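You operate a simulated robot arm through the tools that you are given. There is no shell and no other tool. Be economical: measure what you need, move in short steps, check, and stop when the job is done.

You are at the controls of a simulated robot arm. One attempt, no reset.

JOB
Put one of the wire ends from the top of the check bench on the shelf of the check bench. Then stack the brown carton that says "Liner" from the top of the meter bench on top of the brown carton that says "Sleeve". Then take the cup from the top of the meter bench and leave it on the top of the packing bench. Then take the spares box and leave it on the green tray. Then put the wide brush from the top of the wall bench on the top of the steel turntable. Then take the wide block and leave it on the upper shelf of the drain rack at d35. Then put the steel block from the top of the tank bench on the green divider. The order counts. Set down upright: spares box.

Only the result counts: the job must be done as asked and must still hold three seconds after the hand-in. Knocking over, shifting, dropping, spilling or breaking anything else fails it.

ROBOT AND FRAMES
A 7-joint arm with a two-finger parallel gripper on a trunk, on a base that drives. Base frame: it is fixed to the floor where the robot stands at the start and does not move with it; the origin is under the middle of the robot, x ahead of it, y to its left, z up. Readings come in mm, degrees, newtons and seconds.
Its first joint turns from -166.0 to 166.0 degrees. Places, roughly: brown carton [-4500, -3500, 750]; cup (6x6x5 cm) [-4900, -4000, 800]; green divider [4500, -6000, 500]; green tray (36x22x8 cm) [-4400, -7500, 800]; shelf of the check bench [900, 400, 500]; spares box [-4750, -7250, 750]; steel block [4250, -6000, 500]; top of the packing bench [-1600, -6600, 800]; top of the steel turntable [-4500, -3700, 800]; upper shelf of the drain rack at D35 (14x15 cm) [4260, -5520, 940]; wide block [4500, -5750, 500]; wide brush (8x3x5 cm) [-4400, -7100, 800]; wire end (8x2x2 cm) [1400, 0, 800]. Payload 1.57 kg.
The TCP is the grasp point between the finger pads, 30 mm short of the fingertips. In the tool frame z runs along the fingers and y along their closing line. The gripper opens to 80 mm. The fingers are 17 mm wide and 12 mm thick; the gripper's body (40 by 82 mm) begins 80 mm behind the TCP.
Orientation is told as [roll, pitch, yaw] about the base's x, y, z axes, in that order, counted from this pose: with the fingers straight down and closing along the base's y, the tool's x points along the base's -x, its y along +y and its z along -z.

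CONTROLS
- The arm moves only by the tool move_arm. Its argument "commands" is a list of rows, each a list of 7 numbers: the shift along the base's x, y, z in cm, then the turn, a rotation vector about the base's x, y, z in degrees, then the opening, from 0 (shut) to 1 (fully open). In form: [[tx, ty, tz, rx, ry, rz, claw], ...]. A call has 1 to 12 rows; each row shifts and turns the commanded pose from where the row before left it. Each row takes 0.2 s and may step no farther than 50 mm and 8.6 degrees from the row before; otherwise, or with a gripper value out of range, the whole call is refused. Where a pose cannot be reached the arm comes as near as it can. A force on the tool above 40 N (or 10 N above the force at the start of the call, whichever is more), or a blocked arm, ends the call early, and 0.2 s more pass. The fingers move at their own pace (about 153 mm/s each) and stop on an object; they squeeze with about 23 N. The grip force told is the motor's: it shows also when the fingers shut on nothing. Time passes only in rows, and 0.2 s behind the last, so rows that do not move let the fingers close. It gives the time, the measured TCP pose, the force on the tool (base axes), the opening and the grip force at its end, in the units of the frame above (readings bear some noise), with the torque about the TCP (base axes, N m) and any sound that the robot's microphone picked up, and new pictures: "pictures" is both (left out), scene, wrist or none.
- Cameras (640 x 400 px; columns grow to the right, rows downward): "scene" is now at [-9.7, 185.7, 1371.5]; the picture's right is [-0.01, -1.00, 0.00], its down [-0.63, 0.00, -0.77] and it looks along [0.77, -0.00, -0.63] (base axes); focal length 289 px, centre (320, 200). "wrist" rides on the gripper at [72, -7, -122] in the tool frame; the picture's right is [0.09, 1.00, 0.00], its down [-0.84, 0.08, -0.54] and it looks along [-0.54, 0.05, 0.84] (tool axes); focal length 238 px, centre (320, 200). There is no depth. A picture from a camera that has moved, and an enlarged one, comes with that camera's place and axes in the base frame and with its lens. The place of the scene camera against the robot may be out by one fixed shift of up to 12 mm in any direction.
- roll_base(legs): drives the robot by 1 to 6 legs, each [ahead, left, turn to the left] in mm, mm and degrees, along the robot's own axes; the way and the turn of a leg run together, so that a leg with both is an arc; at most 1500 mm and 180 degrees a leg. The arm and the cameras ride along, it lands a little off, and it stops where it bumps. It gives what a move gives, and a new picture of the scene camera.
- pan_tilt(pan, tilt): turns the head with the scene camera to pan (to the left, within 143 degrees either way) and tilt (down, from -29 to 69), counted from straight ahead of the robot. It gives what a move gives, and a new picture of the scene camera.
- inspect(camera, box): a new picture of the part [left, top, right, bottom] of that camera's present view, enlarged. It takes no simulated time.
- close_job(): hands the job in; it is judged then, once.

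Work in short steps. Places have to be worked out from the pictures, the camera data and where the tool is seen: move nearer, look again, correct. Check each grasp and each placing, and mend what went wrong. You have 207 turns and 260 pictures in all, those below and enlarged ones among them. Open the gripper and draw the arm clear of the work before you hand the job in, unless the task says otherwise.

The tools are called after ">>>" as a command line: name --pt "numbers of a row" for each row, then --argument value for the rest, lists and objects as JSON in quotes. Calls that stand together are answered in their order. move_arm: Moves the arm, as the interface text tells. Its arguments: {"type":"object","properties":{"commands":{"type":"array"},"pictures":{"type":"string","enum":["both","scene","wrist","none"]}},"required":["commands"]} The other tools are called the same way: roll_base (legs) drives the base; pan_tilt (pan, tilt) turns the head that bears the scene camera; inspect (camera, box) takes an enlarged picture of a part of a camera's view; close_job () hands the job in.

At the start:

```text
time: 0.0
position: [412.4, 314.4, 1056.0]
tcp_rot: [0.0, 0.0, 0.1]
force: [-0.5, 0.1, 0.4]
ft_torque: [0.01, -0.03, 0.0]
finger_gap: 80.2
grip_force: 0.1
robot x, y, heading: [2.5, 4.4, -0.1]
head pan, tilt: [-0.3, 39.4]
```

scene: 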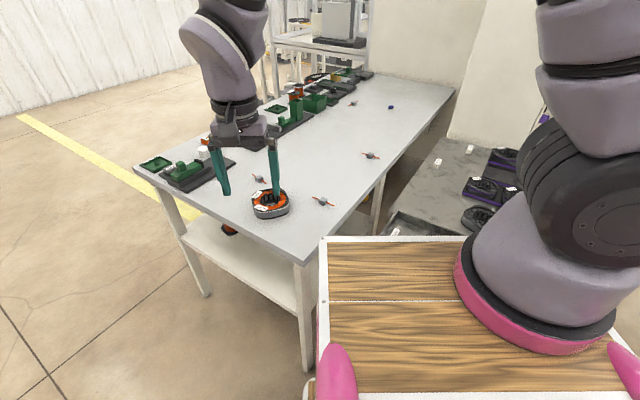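
wrist: 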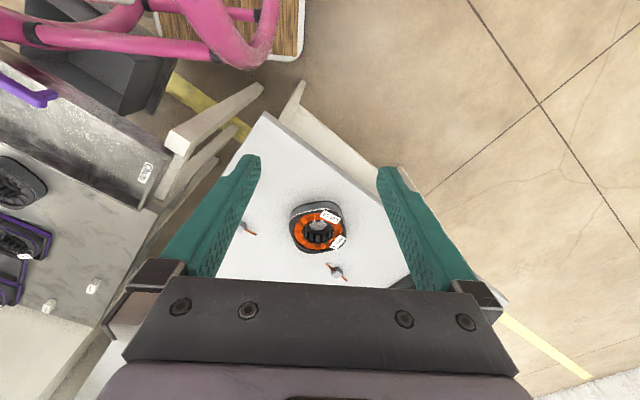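

The scene shows a bench ahead with small items (possible wire ends) and a shelf below. I'll enlarge that to identify them.

>>> inspect --camera "scene" --box '[130, 60, 450, 260]'

>>> inspect --camera "wrist" --box '[200, 100, 440, 300]'

```text
2.00 times, centred on (290, 160) of scene
camera zoom: at [-9.7, 185.7, 1371.5], right [-0.01, -1.0, 0.0], down [-0.63, 0.0, -0.77], along [0.77, 0.0, -0.63], focal length 578 px, centre (380, 280)
```

zoom: 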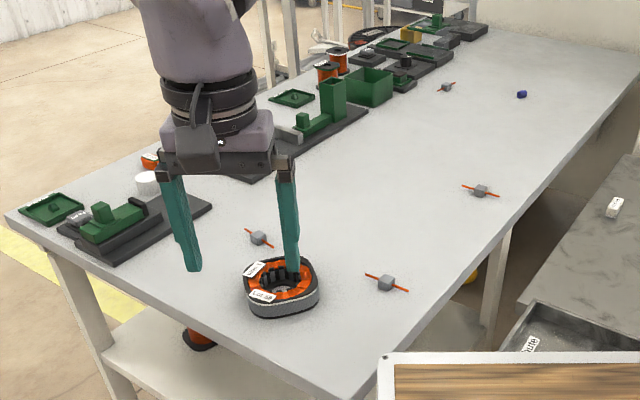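

```text
2.00 times, centred on (320, 200) of wrist
camera zoom: at [339.1, 306.6, 1176.8], right [-0.09, 1.0, 0.0], down [0.84, 0.08, 0.54], along [0.54, 0.05, -0.84], focal length 477 px, centre (320, 200)
```

zoom: 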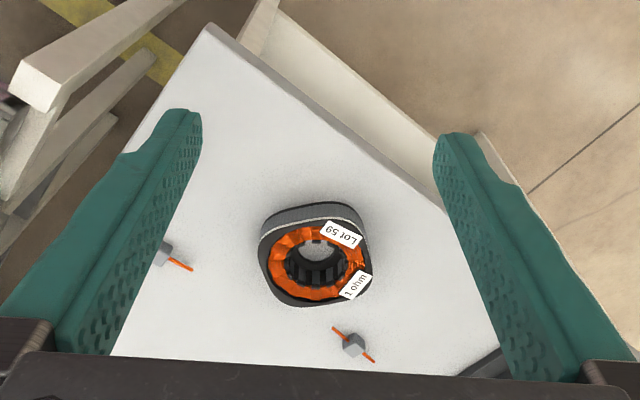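

Wire ends lie at roughly [650,180] and [770,385], parallel to the bench's short end. I'll check the shelf opening under the short end.

>>> inspect --camera "scene" --box '[130, 150, 330, 390]'

>>> pan_tilt --pan -60 --tilt 25

>>> pan_tilt --pan -120 --tilt 15

>>> pan_tilt --pan 130 --tilt 15

>>> pan_tilt --pan 60 --tilt 20

```text
1.67 times, centred on (230, 270) of scene
camera zoom: at [-9.7, 185.7, 1371.5], right [-0.01, -1.0, 0.0], down [-0.63, 0.0, -0.77], along [0.77, 0.0, -0.63], focal length 482 px, centre (470, 83)
```

zoom: 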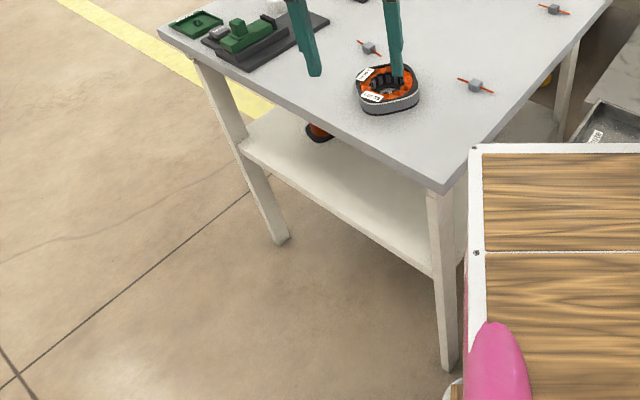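

```text
time: 1.3
position: [412.6, 315.0, 1054.4]
tcp_rot: [0.0, -0.1, 0.0]
force: [0.0, 0.1, 0.1]
ft_torque: [-0.01, 0.01, 0.0]
finger_gap: 80.1
grip_force: 0.0
robot x, y, heading: [2.1, 3.6, 0.1]
head pan, tilt: [-60.0, 25.0]
camera scene: at [-49.0, 106.5, 1393.9], right [-0.87, -0.5, 0.0], down [-0.21, 0.37, -0.91], along [0.45, -0.78, -0.42], focal length 289 px, centre (320, 200)
```

scene: 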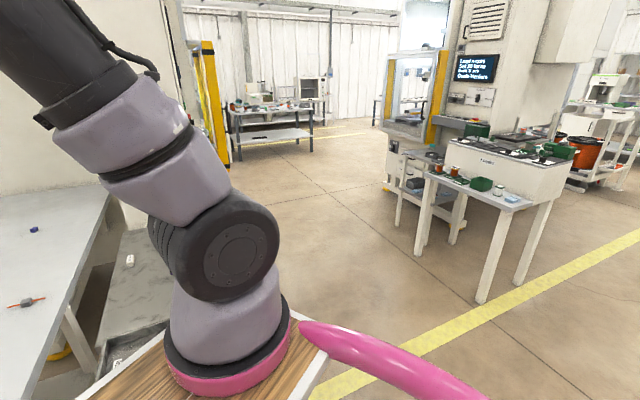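

```text
time: 2.6
position: [412.5, 313.8, 1055.2]
tcp_rot: [0.1, 0.1, 0.0]
force: [0.3, 0.2, 0.7]
ft_torque: [0.0, -0.02, 0.0]
finger_gap: 79.9
grip_force: 0.1
robot x, y, heading: [-3.8, -2.1, 0.0]
head pan, tilt: [-120.0, 15.0]
camera scene: at [-141.8, 105.3, 1410.2], right [-0.87, 0.5, 0.0], down [0.13, 0.22, -0.97], along [-0.48, -0.84, -0.26], focal length 289 px, centre (320, 200)
```

scene: 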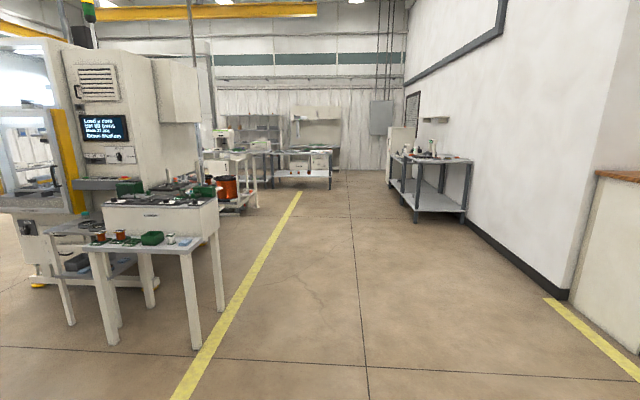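

```text
time: 6.1
position: [413.1, 314.8, 1054.9]
tcp_rot: [0.0, 0.1, 0.0]
force: [0.3, -0.7, -0.2]
ft_torque: [-0.04, 0.0, 0.01]
finger_gap: 80.2
grip_force: 0.2
robot x, y, heading: [1.2, -1.6, 0.1]
head pan, tilt: [130.0, 15.0]
camera scene: at [-155.2, 257.8, 1410.2], right [0.77, 0.64, 0.0], down [0.17, -0.2, -0.97], along [-0.62, 0.74, -0.26], focal length 289 px, centre (320, 200)
```

scene: 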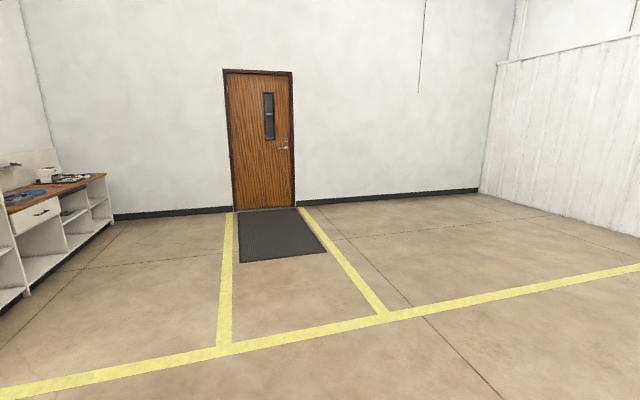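

```text
time: 7.5
position: [412.5, 314.7, 1054.6]
tcp_rot: [0.0, 0.0, 0.0]
force: [0.2, 1.0, -0.3]
ft_torque: [-0.01, -0.03, -0.03]
finger_gap: 80.2
grip_force: 0.0
robot x, y, heading: [-0.1, -0.3, 0.0]
head pan, tilt: [60.0, 20.0]
camera scene: at [-48.6, 266.9, 1402.0], right [0.87, -0.5, 0.0], down [-0.17, -0.3, -0.94], along [0.47, 0.81, -0.34], focal length 289 px, centre (320, 200)
```

scene: 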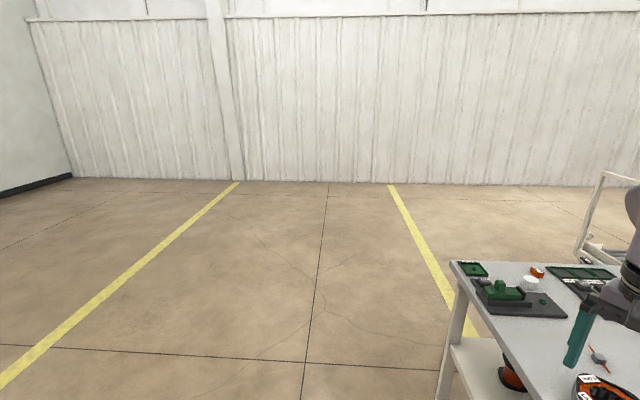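

The shelf edge is nearly flush with the bench top at the short end, at about z 500. I'll move over wire A (about [647,180]) and turn the fingers to close across it (yaw 60).

>>> pan_tilt --pan 0 --tilt 40

>>> move_arm --pt "2.94 -1.68 -1.0 0 0 7.5 1" --pt "2.94 -1.68 -1.0 0 0 7.5 1" --pt "2.94 -1.68 -1.0 0 0 7.5 1" --pt "2.94 -1.68 -1.0 0 0 7.5 1" --pt "2.94 -1.68 -1.0 0 0 7.5 1" --pt "2.94 -1.68 -1.0 0 0 7.5 1" --pt "2.94 -1.68 -1.0 0 0 7.5 1" --pt "2.94 -1.68 -1.0 0 0 7.5 1"

```text
time: 8.8
position: [412.5, 314.5, 1054.9]
tcp_rot: [0.1, 0.0, -0.1]
force: [-0.1, 0.4, 0.2]
ft_torque: [0.02, -0.02, 0.02]
finger_gap: 80.2
grip_force: 0.1
robot x, y, heading: [-0.8, -0.8, -0.2]
head pan, tilt: [0.0, 40.0]
camera scene: at [-10.1, 186.3, 1370.6], right [0.0, -1.0, 0.0], down [-0.64, 0.0, -0.77], along [0.77, 0.0, -0.64], focal length 289 px, centre (320, 200)
```

scene: 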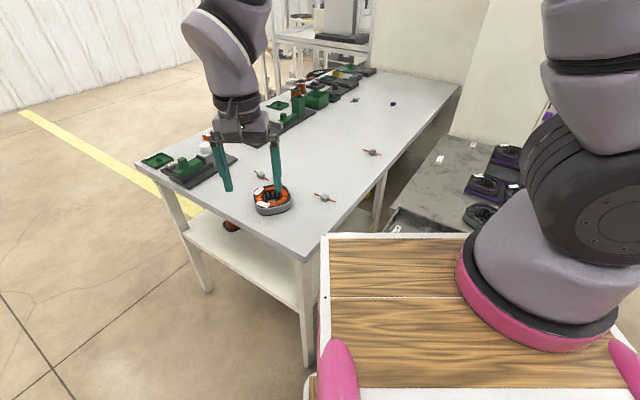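

```text
time: 10.6
position: [648.4, 179.7, 974.4]
tcp_rot: [0.0, -0.1, 60.2]
force: [-0.3, 0.8, 0.2]
ft_torque: [-0.02, 0.0, -0.02]
finger_gap: 80.0
grip_force: 0.0
robot x, y, heading: [-0.9, 0.1, 0.2]
head pan, tilt: [0.0, 40.0]
camera scene: at [-10.6, 186.4, 1370.6], right [0.0, -1.0, 0.0], down [-0.64, 0.0, -0.77], along [0.77, 0.0, -0.64], focal length 289 px, centre (320, 200)
camera wrist: at [616.4, 113.4, 1096.7], right [-0.91, 0.42, 0.0], down [0.35, 0.76, 0.54], along [0.23, 0.49, -0.84], focal length 238 px, centre (320, 200)
```

scene: 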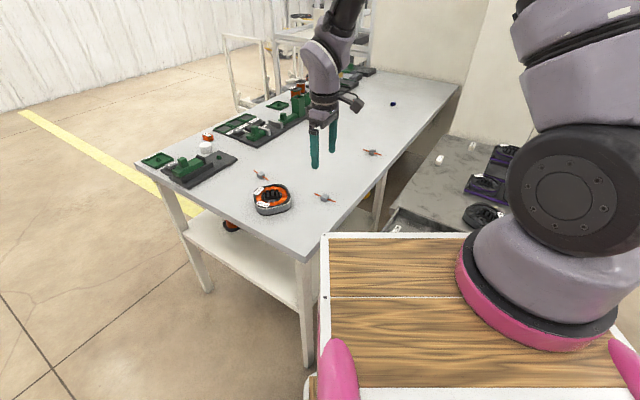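
wrist: 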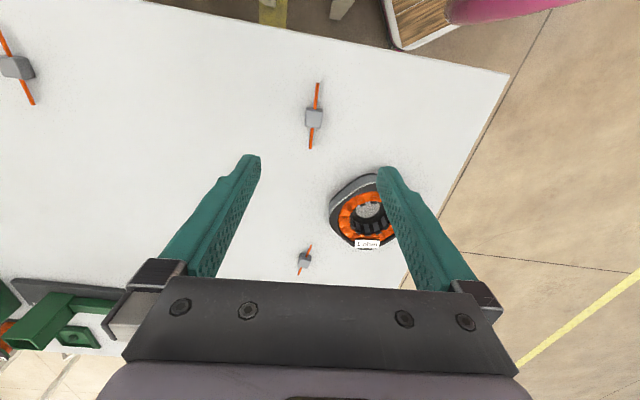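

Wire A sits near [653,174], axis about 58°. I'll correct and descend to just above it.

>>> move_arm --pt "0.5 -0.6 -4 0 0 -2 1" --pt "0 0 -4 0 0 0 1" --pt "0 0 -2.5 0 0 0 1" --pictures "wrist"

```text
time: 11.4
position: [652.7, 174.8, 869.5]
tcp_rot: [-0.1, -0.1, 58.0]
force: [-0.3, -0.3, -0.6]
ft_torque: [0.0, -0.01, -0.02]
finger_gap: 79.9
grip_force: 0.0
robot x, y, heading: [-0.4, -2.5, -0.1]
head pan, tilt: [0.0, 40.0]
camera wrist: at [618.2, 108.7, 991.1], right [-0.89, 0.45, 0.0], down [0.38, 0.75, 0.54], along [0.24, 0.48, -0.84], focal length 238 px, centre (320, 200)
```

wrist: 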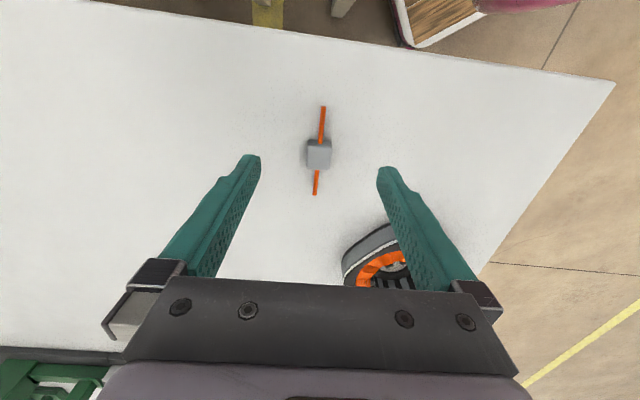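

Ferrule is centred within 3 mm between the fingers. Descend to fingertip height and close.

>>> move_arm --pt "-0.2 -0.3 -2.0 0 0 0 0.7" --pt "0 0 -1.3 0 0 0 0.6" --pt "0 0 0 0 0 0 0.0" --pt "0 0 0 0 0 0 0.0" --pictures "wrist"

```text
time: 12.4
position: [649.9, 171.2, 836.0]
tcp_rot: [0.0, 0.1, 58.0]
force: [-0.7, 0.5, -0.5]
ft_torque: [0.0, 0.01, 0.0]
finger_gap: 18.7
grip_force: 22.9
robot x, y, heading: [2.7, -2.5, -0.0]
head pan, tilt: [0.0, 40.0]
camera wrist: at [616.3, 105.8, 958.4], right [-0.89, 0.45, 0.0], down [0.38, 0.75, 0.54], along [0.24, 0.48, -0.84], focal length 238 px, centre (320, 200)
```

wrist: 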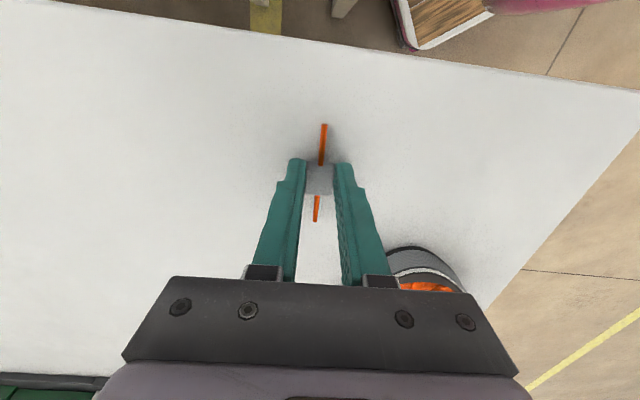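

Grasped (gap 18.7). Lift it, and drive back and left so that the robot faces the bench's short end squarely.

>>> move_arm --pt "0 0 4 0 0 0 0" --pt "0 0 4 0 0 0 0" --pt "-2 0 4 0 0 0 0" --pt "-4 0 2 0 0 0 0" --pt "-4 0 0 0 0 0 0" --pictures "none"

>>> roll_base --legs '[[-250, 0, 0], [0, 600, 0], [0, 0, -31]]'

```text
time: 13.6
position: [549.3, 171.1, 977.2]
tcp_rot: [-0.1, 0.0, 58.0]
force: [0.0, 0.3, 0.2]
ft_torque: [0.02, 0.05, 0.01]
finger_gap: 0.0
grip_force: 20.9
robot x, y, heading: [0.7, 3.7, 0.3]
head pan, tilt: [0.0, 40.0]
```

```text
time: 19.9
position: [308.8, 459.4, 976.9]
tcp_rot: [-0.1, 0.0, 26.5]
force: [-0.4, 0.2, -0.3]
ft_torque: [0.02, -0.01, 0.03]
finger_gap: 0.1
grip_force: 21.4
robot x, y, heading: [-250.2, 605.0, -31.4]
head pan, tilt: [0.0, 40.0]
camera scene: at [-158.3, 767.9, 1370.6], right [-0.52, -0.85, 0.0], down [-0.55, 0.34, -0.77], along [0.65, -0.4, -0.64], focal length 289 px, centre (320, 200)
```

scene: 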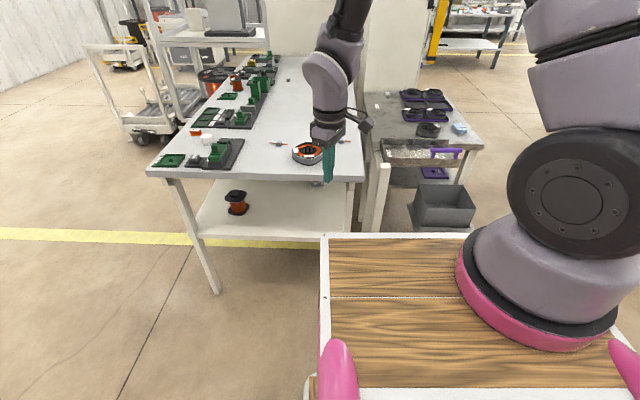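

The grip shut to 0: the wire end slipped out while lifting. I'll look where it ended up.

>>> inspect --camera "scene" --box '[220, 80, 400, 220]'

>>> inspect --camera "wrist" --box '[0, 0, 640, 400]'

```text
2.86 times, centred on (310, 150) of scene
camera zoom: at [-158.3, 767.9, 1370.6], right [-0.52, -0.85, 0.0], down [-0.55, 0.34, -0.77], along [0.65, -0.4, -0.64], focal length 826 px, centre (349, 343)
```

zoom: 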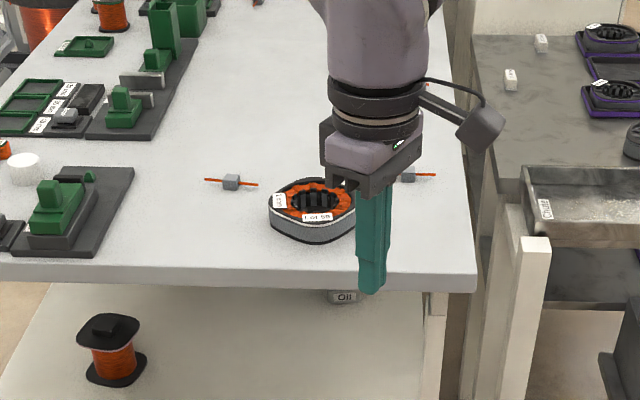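

```text
1.00 times, centred on (320, 200) of wrist (not enlarged: the box is as wide or as high as the picture)
camera zoom: at [245.3, 421.2, 1099.1], right [-0.53, 0.85, 0.0], down [0.71, 0.44, 0.54], along [0.46, 0.29, -0.84], focal length 238 px, centre (320, 200)
```

zoom: 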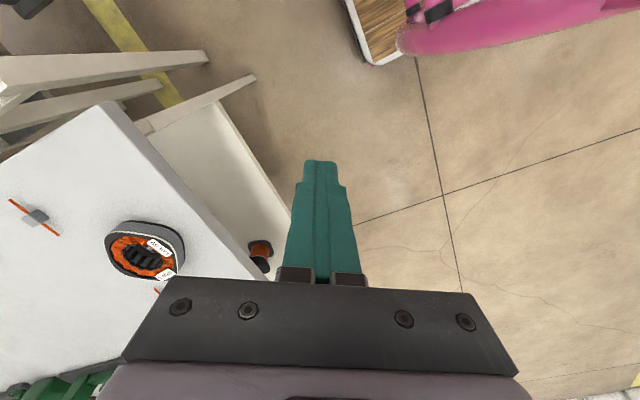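

Both wire ends still lie undisturbed on the bench (the grip had been too near the tips). I'll drive ahead 280 mm, so that both bench top and shelf are in reach.

>>> roll_base --legs '[[280, 0, 0]]'

```text
time: 21.9
position: [548.6, 313.4, 976.5]
tcp_rot: [0.0, 0.0, 26.6]
force: [0.2, 0.0, 0.4]
ft_torque: [0.0, -0.01, 0.02]
finger_gap: 0.0
grip_force: 20.9
robot x, y, heading: [-9.2, 452.9, -31.5]
head pan, tilt: [0.0, 40.0]
camera scene: at [81.9, 621.1, 1370.6], right [-0.52, -0.85, 0.0], down [-0.55, 0.34, -0.77], along [0.65, -0.4, -0.64], focal length 289 px, centre (320, 200)
```

scene: 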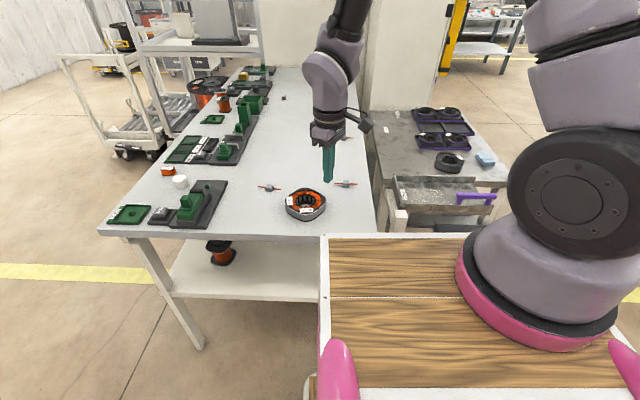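

Return above wire A with yaw 58, fingers open.

>>> move_arm --pt "2.03 -2.84 0 0 0 6.28 1" --pt "2.03 -2.84 0 0 0 6.28 1" --pt "2.03 -2.84 -2 0 0 6.28 1" --pt "2.03 -2.84 -3 0 0 6.28 1" --pt "2.03 -2.84 -3 0 0 6.28 1" --pt "0 0 -3 0 0 0 1" --pictures "wrist"

```text
time: 23.3
position: [648.8, 170.5, 866.1]
tcp_rot: [0.0, 0.0, 58.1]
force: [0.0, -0.4, 0.4]
ft_torque: [-0.02, -0.02, 0.02]
finger_gap: 80.0
grip_force: 0.1
robot x, y, heading: [-11.4, 456.1, -31.1]
head pan, tilt: [0.0, 40.0]
camera wrist: at [615.3, 105.5, 988.2], right [-0.89, 0.45, 0.0], down [0.38, 0.75, 0.54], along [0.24, 0.48, -0.84], focal length 238 px, centre (320, 200)
```

wrist: 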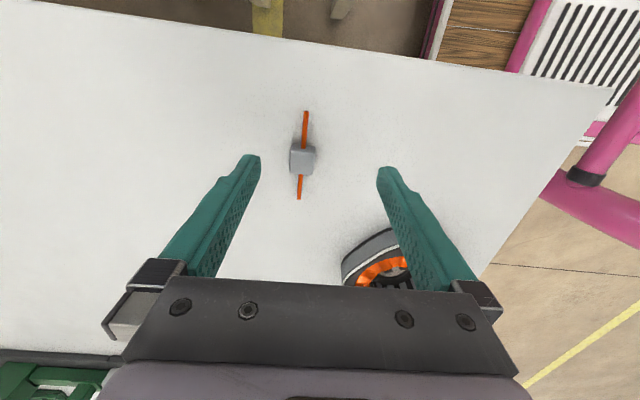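

Ferrule reads [661,166]. Shift and descend a little deeper than before, gently watching force.

>>> move_arm --pt "1.2 -0.4 -1.5 0 0 0 0.8" --pt "0 0 -1.2 0 0 0 0.7" --pt "0 0 -0.5 0 0 0 0.7" --pt "0 0 -0.4 0 0 0 0.7" --pt "0 0 -0.3 0 0 0 0.7" --pictures "wrist"

```text
time: 24.5
position: [661.9, 168.7, 829.5]
tcp_rot: [-0.2, 0.0, 58.0]
force: [-4.6, -3.2, 33.5]
ft_torque: [0.43, 1.12, 0.43]
finger_gap: 57.5
grip_force: 1.2
robot x, y, heading: [-10.7, 459.4, -31.4]
head pan, tilt: [0.0, 40.0]
camera wrist: at [628.0, 102.0, 952.0], right [-0.89, 0.45, 0.0], down [0.38, 0.75, 0.54], along [0.25, 0.48, -0.84], focal length 238 px, centre (320, 200)
```

wrist: 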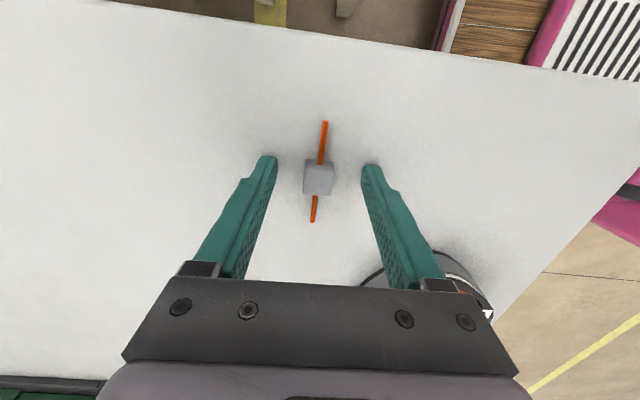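

Contact at TCP 829.5, so the bench is at z≈799.5. Raise 1 mm, close, and lift slowly.

>>> move_arm --pt "0.1 -0.2 0.15 0 0 0 0.7" --pt "0 0 0 0 0 0 0" --pt "0 0 0 0 0 0 0" --pt "0 0 0.5 0 0 0 0" --pt "0 0 1 0 0 0 0" --pt "0 0 1.5 0 0 0 0" --pictures "wrist"

```text
time: 25.9
position: [661.8, 165.8, 859.0]
tcp_rot: [0.1, 0.0, 58.1]
force: [0.2, 0.5, -0.3]
ft_torque: [-0.05, 0.0, 0.01]
finger_gap: 18.5
grip_force: 23.2
robot x, y, heading: [-12.9, 455.1, -31.5]
head pan, tilt: [0.0, 40.0]
camera wrist: at [629.1, 100.7, 981.2], right [-0.89, 0.45, 0.0], down [0.38, 0.75, 0.54], along [0.24, 0.48, -0.84], focal length 238 px, centre (320, 200)
```

wrist: 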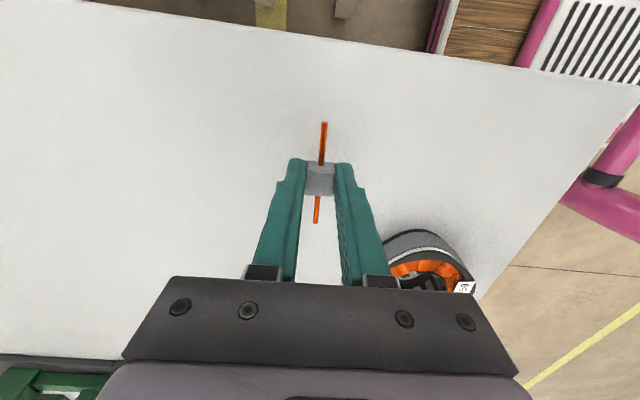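

Held at 18.5 mm. Lift clear of the stator, move along the bench end, then back the base 150 mm so the tool is outside the edge.

>>> move_arm --pt "0 0 2 0 0 0 0" --pt "0 0 3 0 0 0 0" --pt "-0.3 3 1 0 0 0 0" --pt "-0.3 3.3 0 0 0 0 0" --pt "-0.4 3.3 0 0 0 0 0" --pt "-0.4 3.3 0 0 0 0 0" --pt "-0.4 3.3 0 0 0 0 0" --pt "-0.3 3.3 0 0 0 0 0" --pt "-0.2 3.4 0 0 0 0 0" --pictures "wrist"

>>> roll_base --legs '[[-150, 0, 0]]'

```text
time: 27.9
position: [639.1, 392.7, 919.6]
tcp_rot: [0.0, -0.1, 57.9]
force: [0.0, 0.1, -0.4]
ft_torque: [0.03, 0.03, 0.02]
finger_gap: 18.4
grip_force: 23.0
robot x, y, heading: [-8.7, 454.1, -31.4]
head pan, tilt: [0.0, 40.0]
camera wrist: at [605.6, 327.6, 1041.6], right [-0.89, 0.45, 0.0], down [0.38, 0.75, 0.54], along [0.24, 0.48, -0.84], focal length 238 px, centre (320, 200)
```

wrist: 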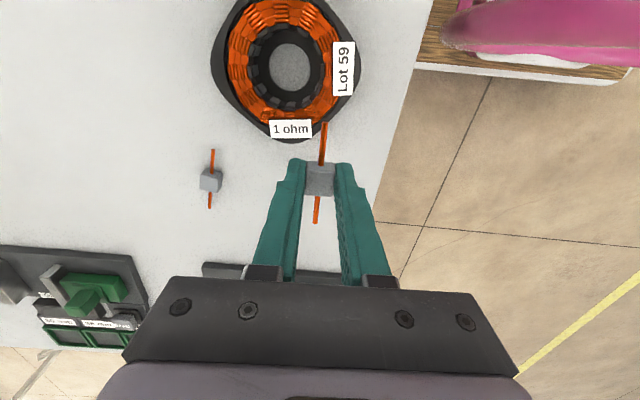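

```text
time: 29.3
position: [512.6, 473.2, 920.5]
tcp_rot: [0.0, 0.1, 58.0]
force: [-0.2, 0.1, 0.0]
ft_torque: [0.03, -0.01, -0.03]
finger_gap: 18.4
grip_force: 23.3
robot x, y, heading: [-135.7, 534.2, -31.4]
head pan, tilt: [0.0, 40.0]
camera scene: at [-46.5, 699.4, 1370.6], right [-0.52, -0.85, 0.0], down [-0.55, 0.33, -0.77], along [0.65, -0.4, -0.64], focal length 289 px, centre (320, 200)
```

scene: 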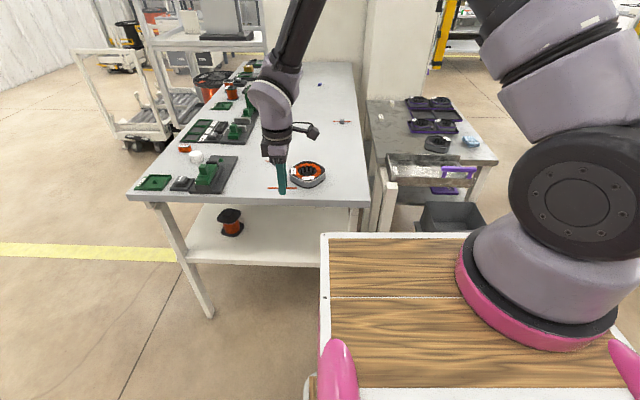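

Tool is ~85 mm outside the bench edge. Tilt 40° toward the bench and lower in part.

>>> move_arm --pt "0 0 -2 -4.24 -6.78 0 0" --pt "0 0 -2 -4.24 -6.78 0 0" --pt "0 0 -3 -4.24 -6.78 0 0" --pt "0 0 -4 -4.24 -6.78 0 0" --pt "0 0 -4 -4.24 -6.78 0 0" --pt "0 0 -5 0 0 0 0" --pt "0 0 -5 0 0 0 0"

```text
time: 30.9
position: [511.4, 473.0, 669.0]
tcp_rot: [-40.1, 0.0, 58.2]
force: [-0.5, -0.1, -0.9]
ft_torque: [0.0, -0.01, -0.04]
finger_gap: 18.4
grip_force: 22.7
robot x, y, heading: [-137.6, 533.1, -31.7]
head pan, tilt: [0.0, 40.0]
camera scene: at [-46.6, 699.5, 1370.6], right [-0.52, -0.85, 0.0], down [-0.55, 0.33, -0.77], along [0.65, -0.4, -0.64], focal length 289 px, centre (320, 200)
camera wrist: at [410.0, 450.0, 767.3], right [-0.7, 0.33, -0.64], down [0.1, 0.93, 0.37], along [0.71, 0.19, -0.68], focal length 238 px, centre (320, 200)
```

scene: 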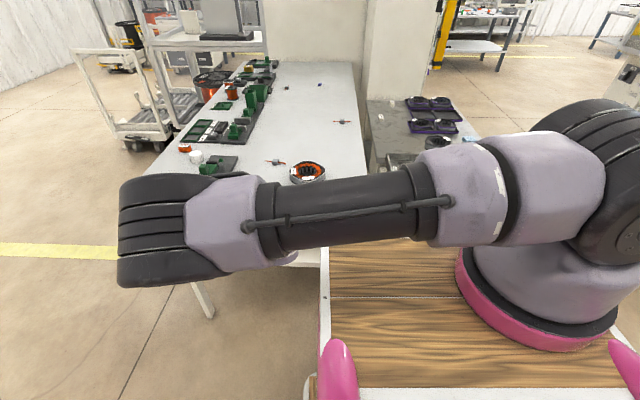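
wrist: 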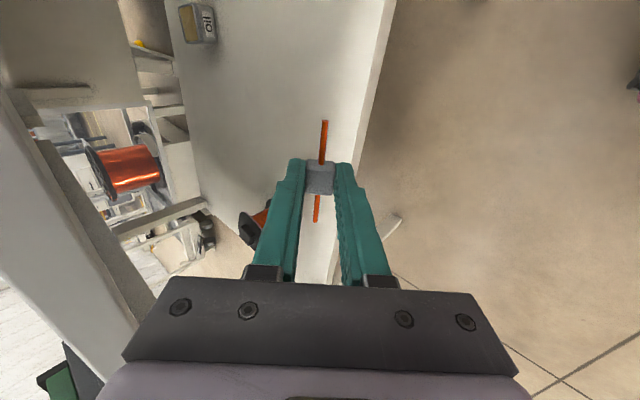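

Continue lowering a bit outside the edge, to triangulate the shelf edge height.

>>> move_arm --pt "0 0 -4 0 0 0 0" --pt "0 0 -4 0 0 0 0"

```text
time: 31.5
position: [512.6, 470.5, 589.1]
tcp_rot: [-40.0, 0.2, 58.0]
force: [0.3, -0.6, -0.8]
ft_torque: [-0.01, 0.01, 0.02]
finger_gap: 18.5
grip_force: 22.5
robot x, y, heading: [-136.1, 536.2, -31.4]
head pan, tilt: [0.0, 40.0]
camera scene: at [-46.5, 699.5, 1370.6], right [-0.52, -0.85, 0.0], down [-0.55, 0.33, -0.77], along [0.65, -0.4, -0.64], focal length 289 px, centre (320, 200)
camera wrist: at [409.9, 449.2, 687.5], right [-0.7, 0.33, -0.64], down [0.1, 0.93, 0.36], along [0.71, 0.19, -0.68], focal length 238 px, centre (320, 200)
```

scene: 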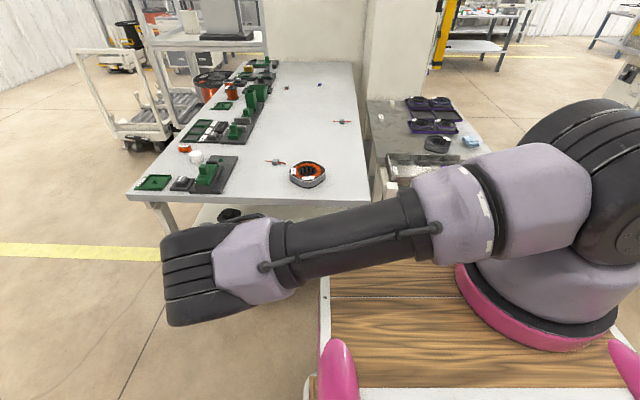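
wrist: 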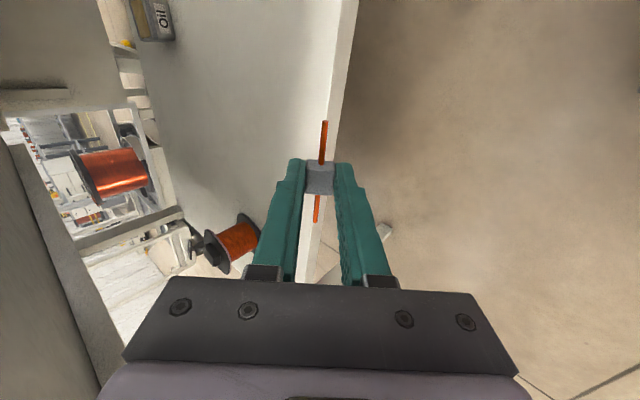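

Zoom on the shelf edge for a measurement.

>>> inspect --camera "wrist" --box '[240, 0, 400, 100]'

```text
4.00 times, centred on (320, 50) of wrist
camera zoom: at [409.9, 449.2, 687.5], right [-0.7, 0.33, -0.64], down [0.1, 0.93, 0.36], along [0.71, 0.19, -0.68], focal length 953 px, centre (320, 800)
```

zoom: 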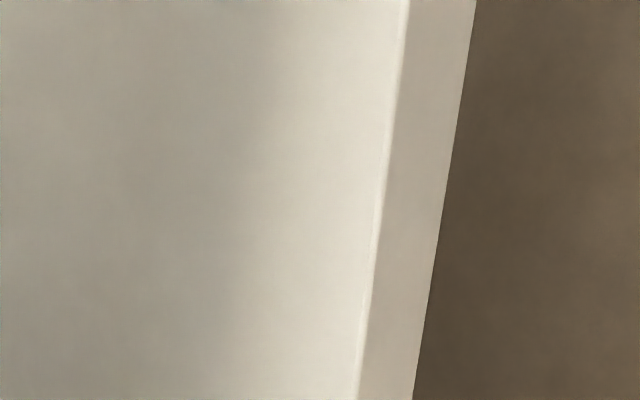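

Shelf top looks somewhat below 500 (≈420–490). Move inward ~146 mm at this height, then look.

>>> move_arm --pt "3.1 -1.95 -0.5 0 0 0 0" --pt "3.1 -1.95 -0.5 0 0 0 0" --pt "3.1 -1.95 -0.5 0 0 0 0" --pt "3.1 -1.95 -0.5 0 0 0 0"

```text
time: 32.5
position: [635.6, 394.4, 569.7]
tcp_rot: [-40.0, 0.0, 58.2]
force: [-0.4, 1.7, -0.5]
ft_torque: [0.01, 0.0, -0.03]
finger_gap: 18.4
grip_force: 22.6
robot x, y, heading: [-139.0, 533.8, -31.3]
head pan, tilt: [0.0, 40.0]
camera scene: at [-46.7, 699.7, 1370.6], right [-0.52, -0.85, 0.0], down [-0.55, 0.33, -0.77], along [0.65, -0.4, -0.64], focal length 289 px, centre (320, 200)
camera wrist: at [534.2, 371.5, 667.7], right [-0.7, 0.33, -0.64], down [0.1, 0.93, 0.36], along [0.71, 0.19, -0.68], focal length 238 px, centre (320, 200)
```

scene: 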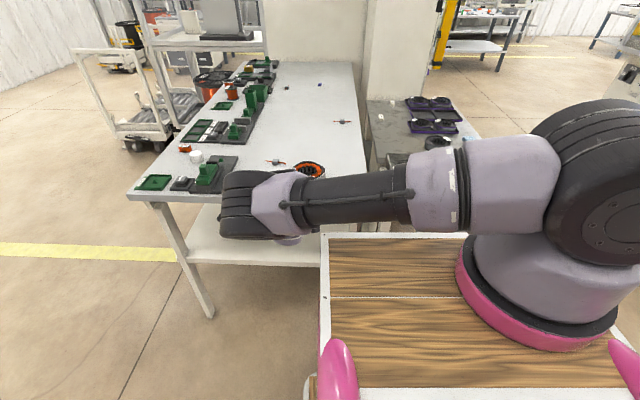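
wrist: 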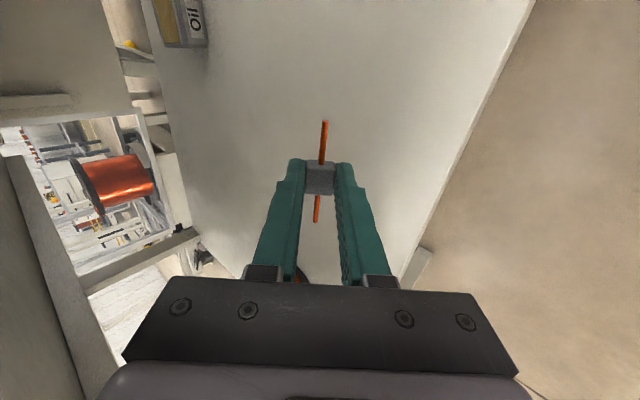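

Ferrule is over the shelf, ~60 mm inside. Lower in steps while looking.

>>> move_arm --pt "0 0 -1 0 0 0 0" --pt "0 0 -1 0 0 0 0" --pt "0 0 -1 0 0 0 0" --pt "0 0 -0.5 0 0 0 0" --pictures "wrist"

```text
time: 33.5
position: [637.0, 395.1, 535.3]
tcp_rot: [-40.0, -0.1, 58.0]
force: [0.6, 0.0, -0.6]
ft_torque: [-0.01, 0.04, 0.0]
finger_gap: 18.6
grip_force: 23.0
robot x, y, heading: [-137.0, 531.8, -31.4]
head pan, tilt: [0.0, 40.0]
camera wrist: at [534.8, 371.7, 633.4], right [-0.7, 0.33, -0.64], down [0.1, 0.93, 0.37], along [0.71, 0.19, -0.68], focal length 238 px, centre (320, 200)
```

wrist: 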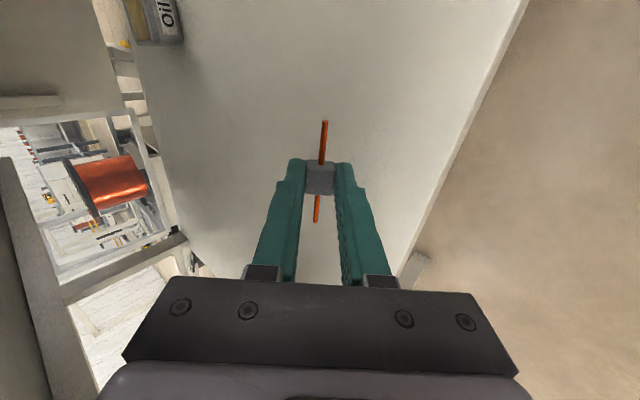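

Continue down gently; shelf estimate ~440–460.

>>> move_arm --pt "0 0 -1 0 0 0 0" --pt "0 0 -1 0 0 0 0" --pt "0 0 -0.5 0 0 0 0" --pt "0 0 -0.5 0 0 0 0" --pt "0 0 -0.5 0 0 0 0" --pictures "wrist"

```text
time: 34.9
position: [680.5, 441.6, 549.7]
tcp_rot: [-41.3, -5.1, 58.3]
force: [0.0, 0.6, -1.2]
ft_torque: [-0.01, 0.02, 0.02]
finger_gap: 18.7
grip_force: 23.0
robot x, y, heading: [-141.8, 532.7, -31.7]
head pan, tilt: [0.0, 40.0]
stopped in row 5: the arm was blocked; the commanded pose is now the measured one
camera wrist: at [572.0, 411.6, 639.1], right [-0.65, 0.37, -0.66], down [0.07, 0.9, 0.43], along [0.75, 0.24, -0.61], focal length 238 px, centre (320, 200)
```

wrist: 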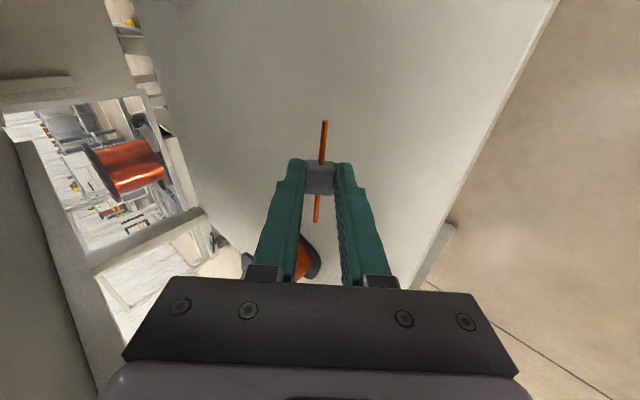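

The arm was blocked and drifted sideways, perhaps by its own body. Look at the scene.

>>> pan_tilt --pan 5 --tilt 48

```text
time: 35.6
position: [680.1, 440.6, 549.9]
tcp_rot: [-41.4, -5.2, 58.4]
force: [0.0, 1.0, 0.2]
ft_torque: [0.04, -0.01, 0.01]
finger_gap: 18.6
grip_force: 23.0
robot x, y, heading: [-135.4, 536.1, -31.4]
head pan, tilt: [5.0, 48.0]
camera scene: at [-49.7, 710.7, 1359.0], right [-0.44, -0.9, 0.0], down [-0.66, 0.33, -0.67], along [0.6, -0.3, -0.74], focal length 289 px, centre (320, 200)
```

scene: 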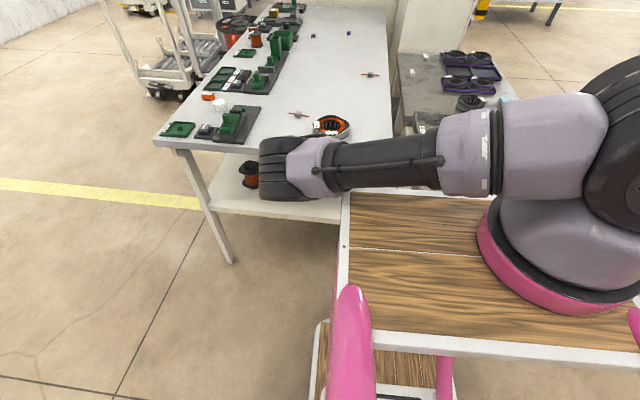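

Likely the elbow-out posture ran out of room over the deck. I'll withdraw outside the edge and up, then shift the base left so the arm faces the target straight on.

>>> move_arm --pt "-2.5 1.5 1 0 0 0 0" --pt "-3.4 2.1 1.5 0 0 0 0" --pt "-3.4 2.1 1.5 0 0 0 0" --pt "-3.4 2.1 2 0 0 0 0" --pt "-3.4 2.1 3 0 0 0 0"

```text
time: 36.8
position: [517.4, 534.0, 633.1]
tcp_rot: [-41.2, -4.9, 58.2]
force: [0.2, 0.0, -0.4]
ft_torque: [0.02, 0.02, 0.02]
finger_gap: 18.6
grip_force: 23.0
robot x, y, heading: [-136.1, 532.6, -31.4]
head pan, tilt: [5.0, 48.0]
camera scene: at [-48.0, 708.5, 1359.2], right [-0.44, -0.9, 0.0], down [-0.67, 0.33, -0.67], along [0.6, -0.3, -0.74], focal length 289 px, centre (320, 200)
camera wrist: at [409.3, 505.4, 723.7], right [-0.66, 0.36, -0.66], down [0.07, 0.9, 0.43], along [0.75, 0.23, -0.62], focal length 238 px, centre (320, 200)
```

scene: 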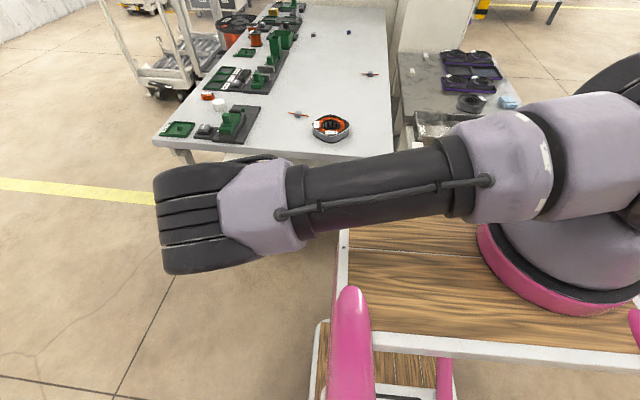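
wrist: 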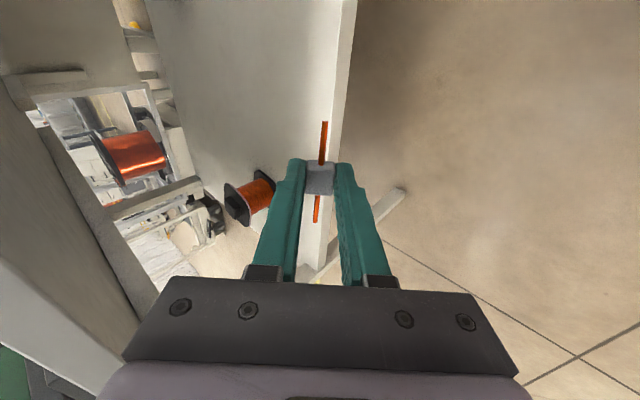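

Drive the base left 350 and back 60, along the bench end.

>>> roll_base --legs '[[-60, 0, 0], [0, 350, 0]]'

>>> move_arm --pt "-2.1 -3.4 3 0 0 0 0" --pt "-2.1 -3.4 3 0 0 0 0" --pt "-2.1 -3.4 3 0 0 0 0" --pt "-2.1 -3.4 0 0 0 0 0" --pt "-2.1 -3.4 0 0 0 0 0" --pt "-2.1 -3.4 0 0 0 0 0" --pt "-2.1 -3.4 0 0 0 0 0" --pt "-2.1 -3.4 0 0 0 0 0" --pt "-2.1 -3.4 0 0 0 0 0" --pt "-2.1 -3.4 0 0 0 0 0"

```text
time: 39.6
position: [648.2, 866.3, 633.6]
tcp_rot: [-41.2, -4.8, 58.2]
force: [0.2, 0.0, 0.1]
ft_torque: [-0.02, 0.0, -0.01]
finger_gap: 18.6
grip_force: 22.9
robot x, y, heading: [-5.2, 864.8, -31.3]
head pan, tilt: [5.0, 48.0]
camera scene: at [82.5, 1039.1, 1359.2], right [-0.44, -0.9, 0.0], down [-0.67, 0.33, -0.67], along [0.6, -0.3, -0.74], focal length 289 px, centre (320, 200)
```

scene: 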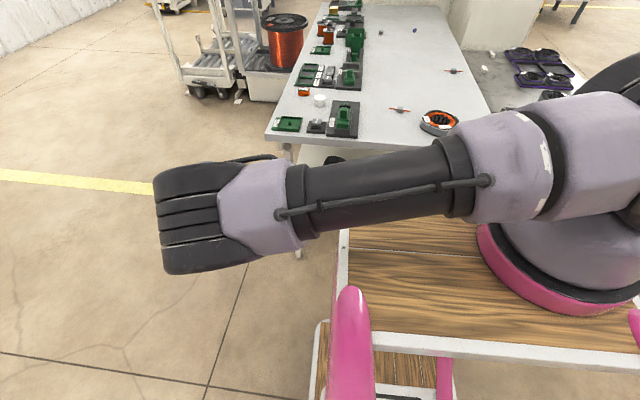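

```text
time: 41.8
position: [440.0, 526.8, 725.6]
tcp_rot: [-41.2, -4.8, 58.3]
force: [0.3, 0.8, 0.2]
ft_torque: [0.0, -0.01, 0.05]
finger_gap: 18.5
grip_force: 23.0
robot x, y, heading: [-5.7, 864.8, -31.3]
head pan, tilt: [5.0, 48.0]
camera scene: at [82.3, 1039.6, 1359.1], right [-0.44, -0.9, 0.0], down [-0.67, 0.33, -0.67], along [0.6, -0.3, -0.74], focal length 289 px, centre (320, 200)
camera wrist: at [332.0, 497.5, 814.5], right [-0.66, 0.36, -0.66], down [0.07, 0.9, 0.43], along [0.75, 0.23, -0.62], focal length 238 px, centre (320, 200)
```

scene: 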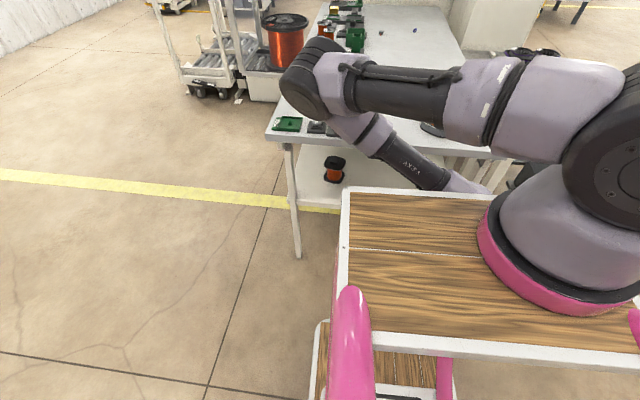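
wrist: 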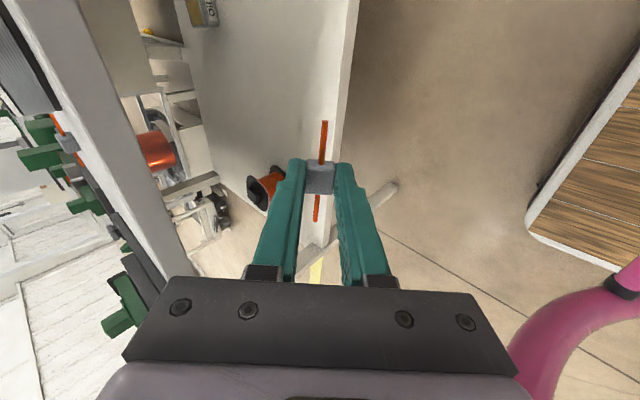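

The visible tube is the upper arm with the elbow over the bench; the deck is high (~1130). I'll back up another 130 mm so the arm stretches and the elbow drops behind the edge.

>>> roll_base --legs '[[-150, 0, 0]]'

>>> move_arm --pt "3.1 -1.95 0 0 0 0 0" --pt "3.1 -1.95 0 0 0 0 0" --pt "3.1 -1.95 -2 0 0 0 0" --pt "3.1 -1.95 -2 0 0 0 0"

```text
time: 43.2
position: [310.2, 604.3, 724.1]
tcp_rot: [-41.2, -4.8, 58.2]
force: [-0.6, -0.3, 0.2]
ft_torque: [-0.02, 0.01, -0.02]
finger_gap: 18.5
grip_force: 23.1
robot x, y, heading: [-137.1, 941.1, -31.3]
head pan, tilt: [5.0, 48.0]
camera scene: at [-47.1, 1118.0, 1359.2], right [-0.44, -0.9, 0.0], down [-0.67, 0.33, -0.67], along [0.6, -0.3, -0.74], focal length 289 px, centre (320, 200)
```

scene: 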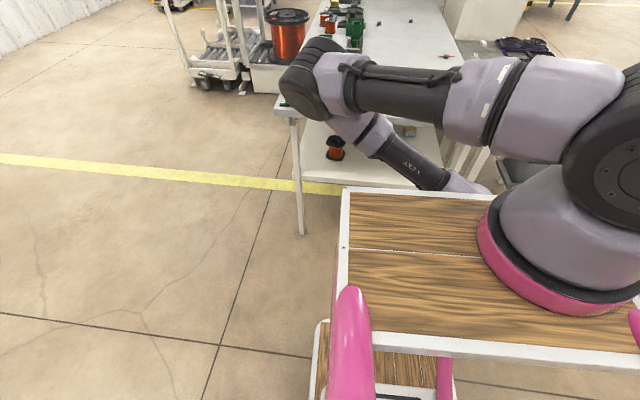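

```text
time: 44.2
position: [434.4, 526.7, 683.7]
tcp_rot: [-41.2, -4.8, 58.3]
force: [0.4, -0.2, -0.5]
ft_torque: [0.0, -0.02, 0.0]
finger_gap: 18.6
grip_force: 22.8
robot x, y, heading: [-133.8, 945.5, -31.5]
head pan, tilt: [5.0, 48.0]
camera scene: at [-47.2, 1118.3, 1359.2], right [-0.44, -0.9, 0.0], down [-0.67, 0.33, -0.67], along [0.6, -0.3, -0.74], focal length 289 px, centre (320, 200)
camera wrist: at [327.0, 497.7, 773.6], right [-0.66, 0.36, -0.66], down [0.07, 0.9, 0.43], along [0.75, 0.23, -0.62], focal length 238 px, centre (320, 200)
```

scene: 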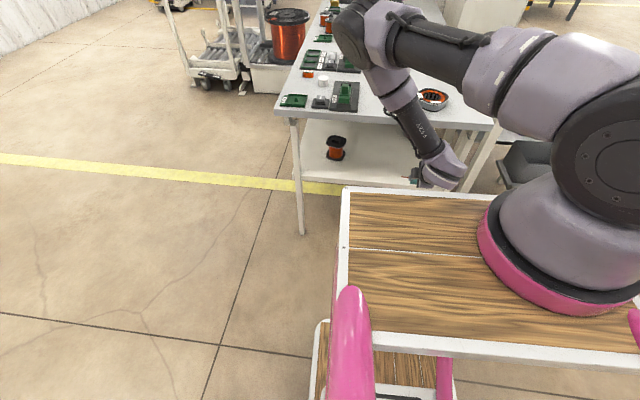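
wrist: 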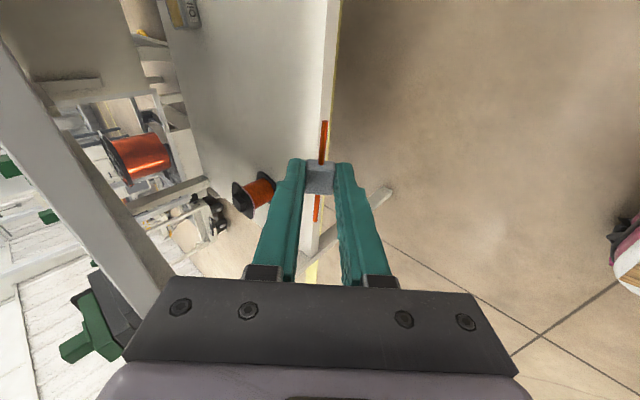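

Now the gripper and forearm are visible, and further extension leans the forearm outward. Level the wire and go lower just outside the edge.

>>> move_arm --pt "2.8 -1.8 -3 -3.4 3.5 0 0" --pt "2.8 -1.8 -4 0 0 0 0" --pt "2.8 -1.8 -4 0 0 0 0"

```text
refused: row 2 steps farther than a row can; nothing moved
```

>>> move_arm --pt "2.5 -1.6 -3 -3.4 3.5 0 0" --pt "2.5 -1.6 -3.5 0 0 0 0" --pt "2.5 -1.6 -3.5 0 0 0 0"

```text
time: 45.0
position: [506.6, 477.8, 583.4]
tcp_rot: [-40.0, -0.2, 58.2]
force: [0.1, 0.1, 0.0]
ft_torque: [-0.06, 0.0, -0.04]
finger_gap: 18.8
grip_force: 23.2
robot x, y, heading: [-137.0, 943.9, -31.3]
head pan, tilt: [5.0, 48.0]
camera scene: at [-47.2, 1118.2, 1359.2], right [-0.44, -0.9, 0.0], down [-0.67, 0.33, -0.67], along [0.6, -0.3, -0.74], focal length 289 px, centre (320, 200)
camera wrist: at [406.5, 454.3, 681.3], right [-0.7, 0.33, -0.64], down [0.09, 0.93, 0.37], along [0.71, 0.19, -0.68], focal length 238 px, centre (320, 200)
```

scene: 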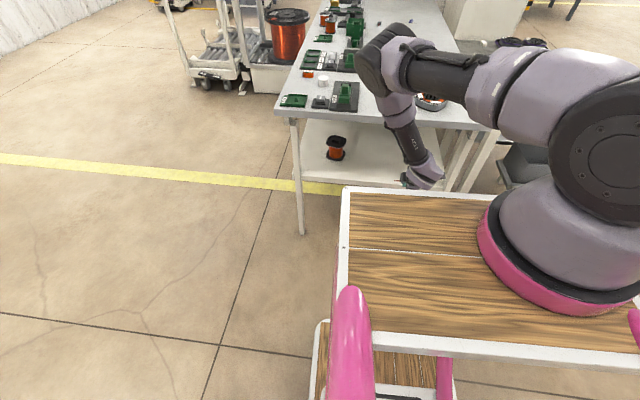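
wrist: 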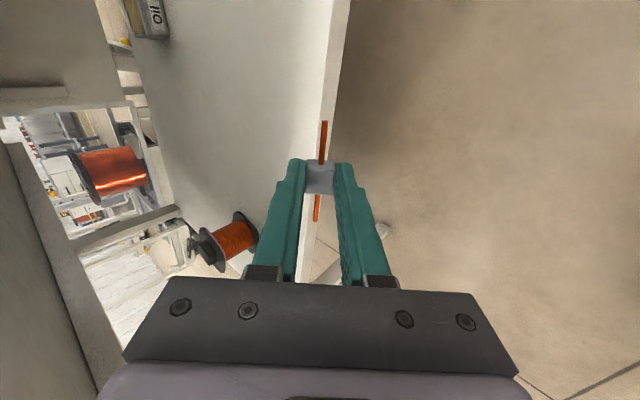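

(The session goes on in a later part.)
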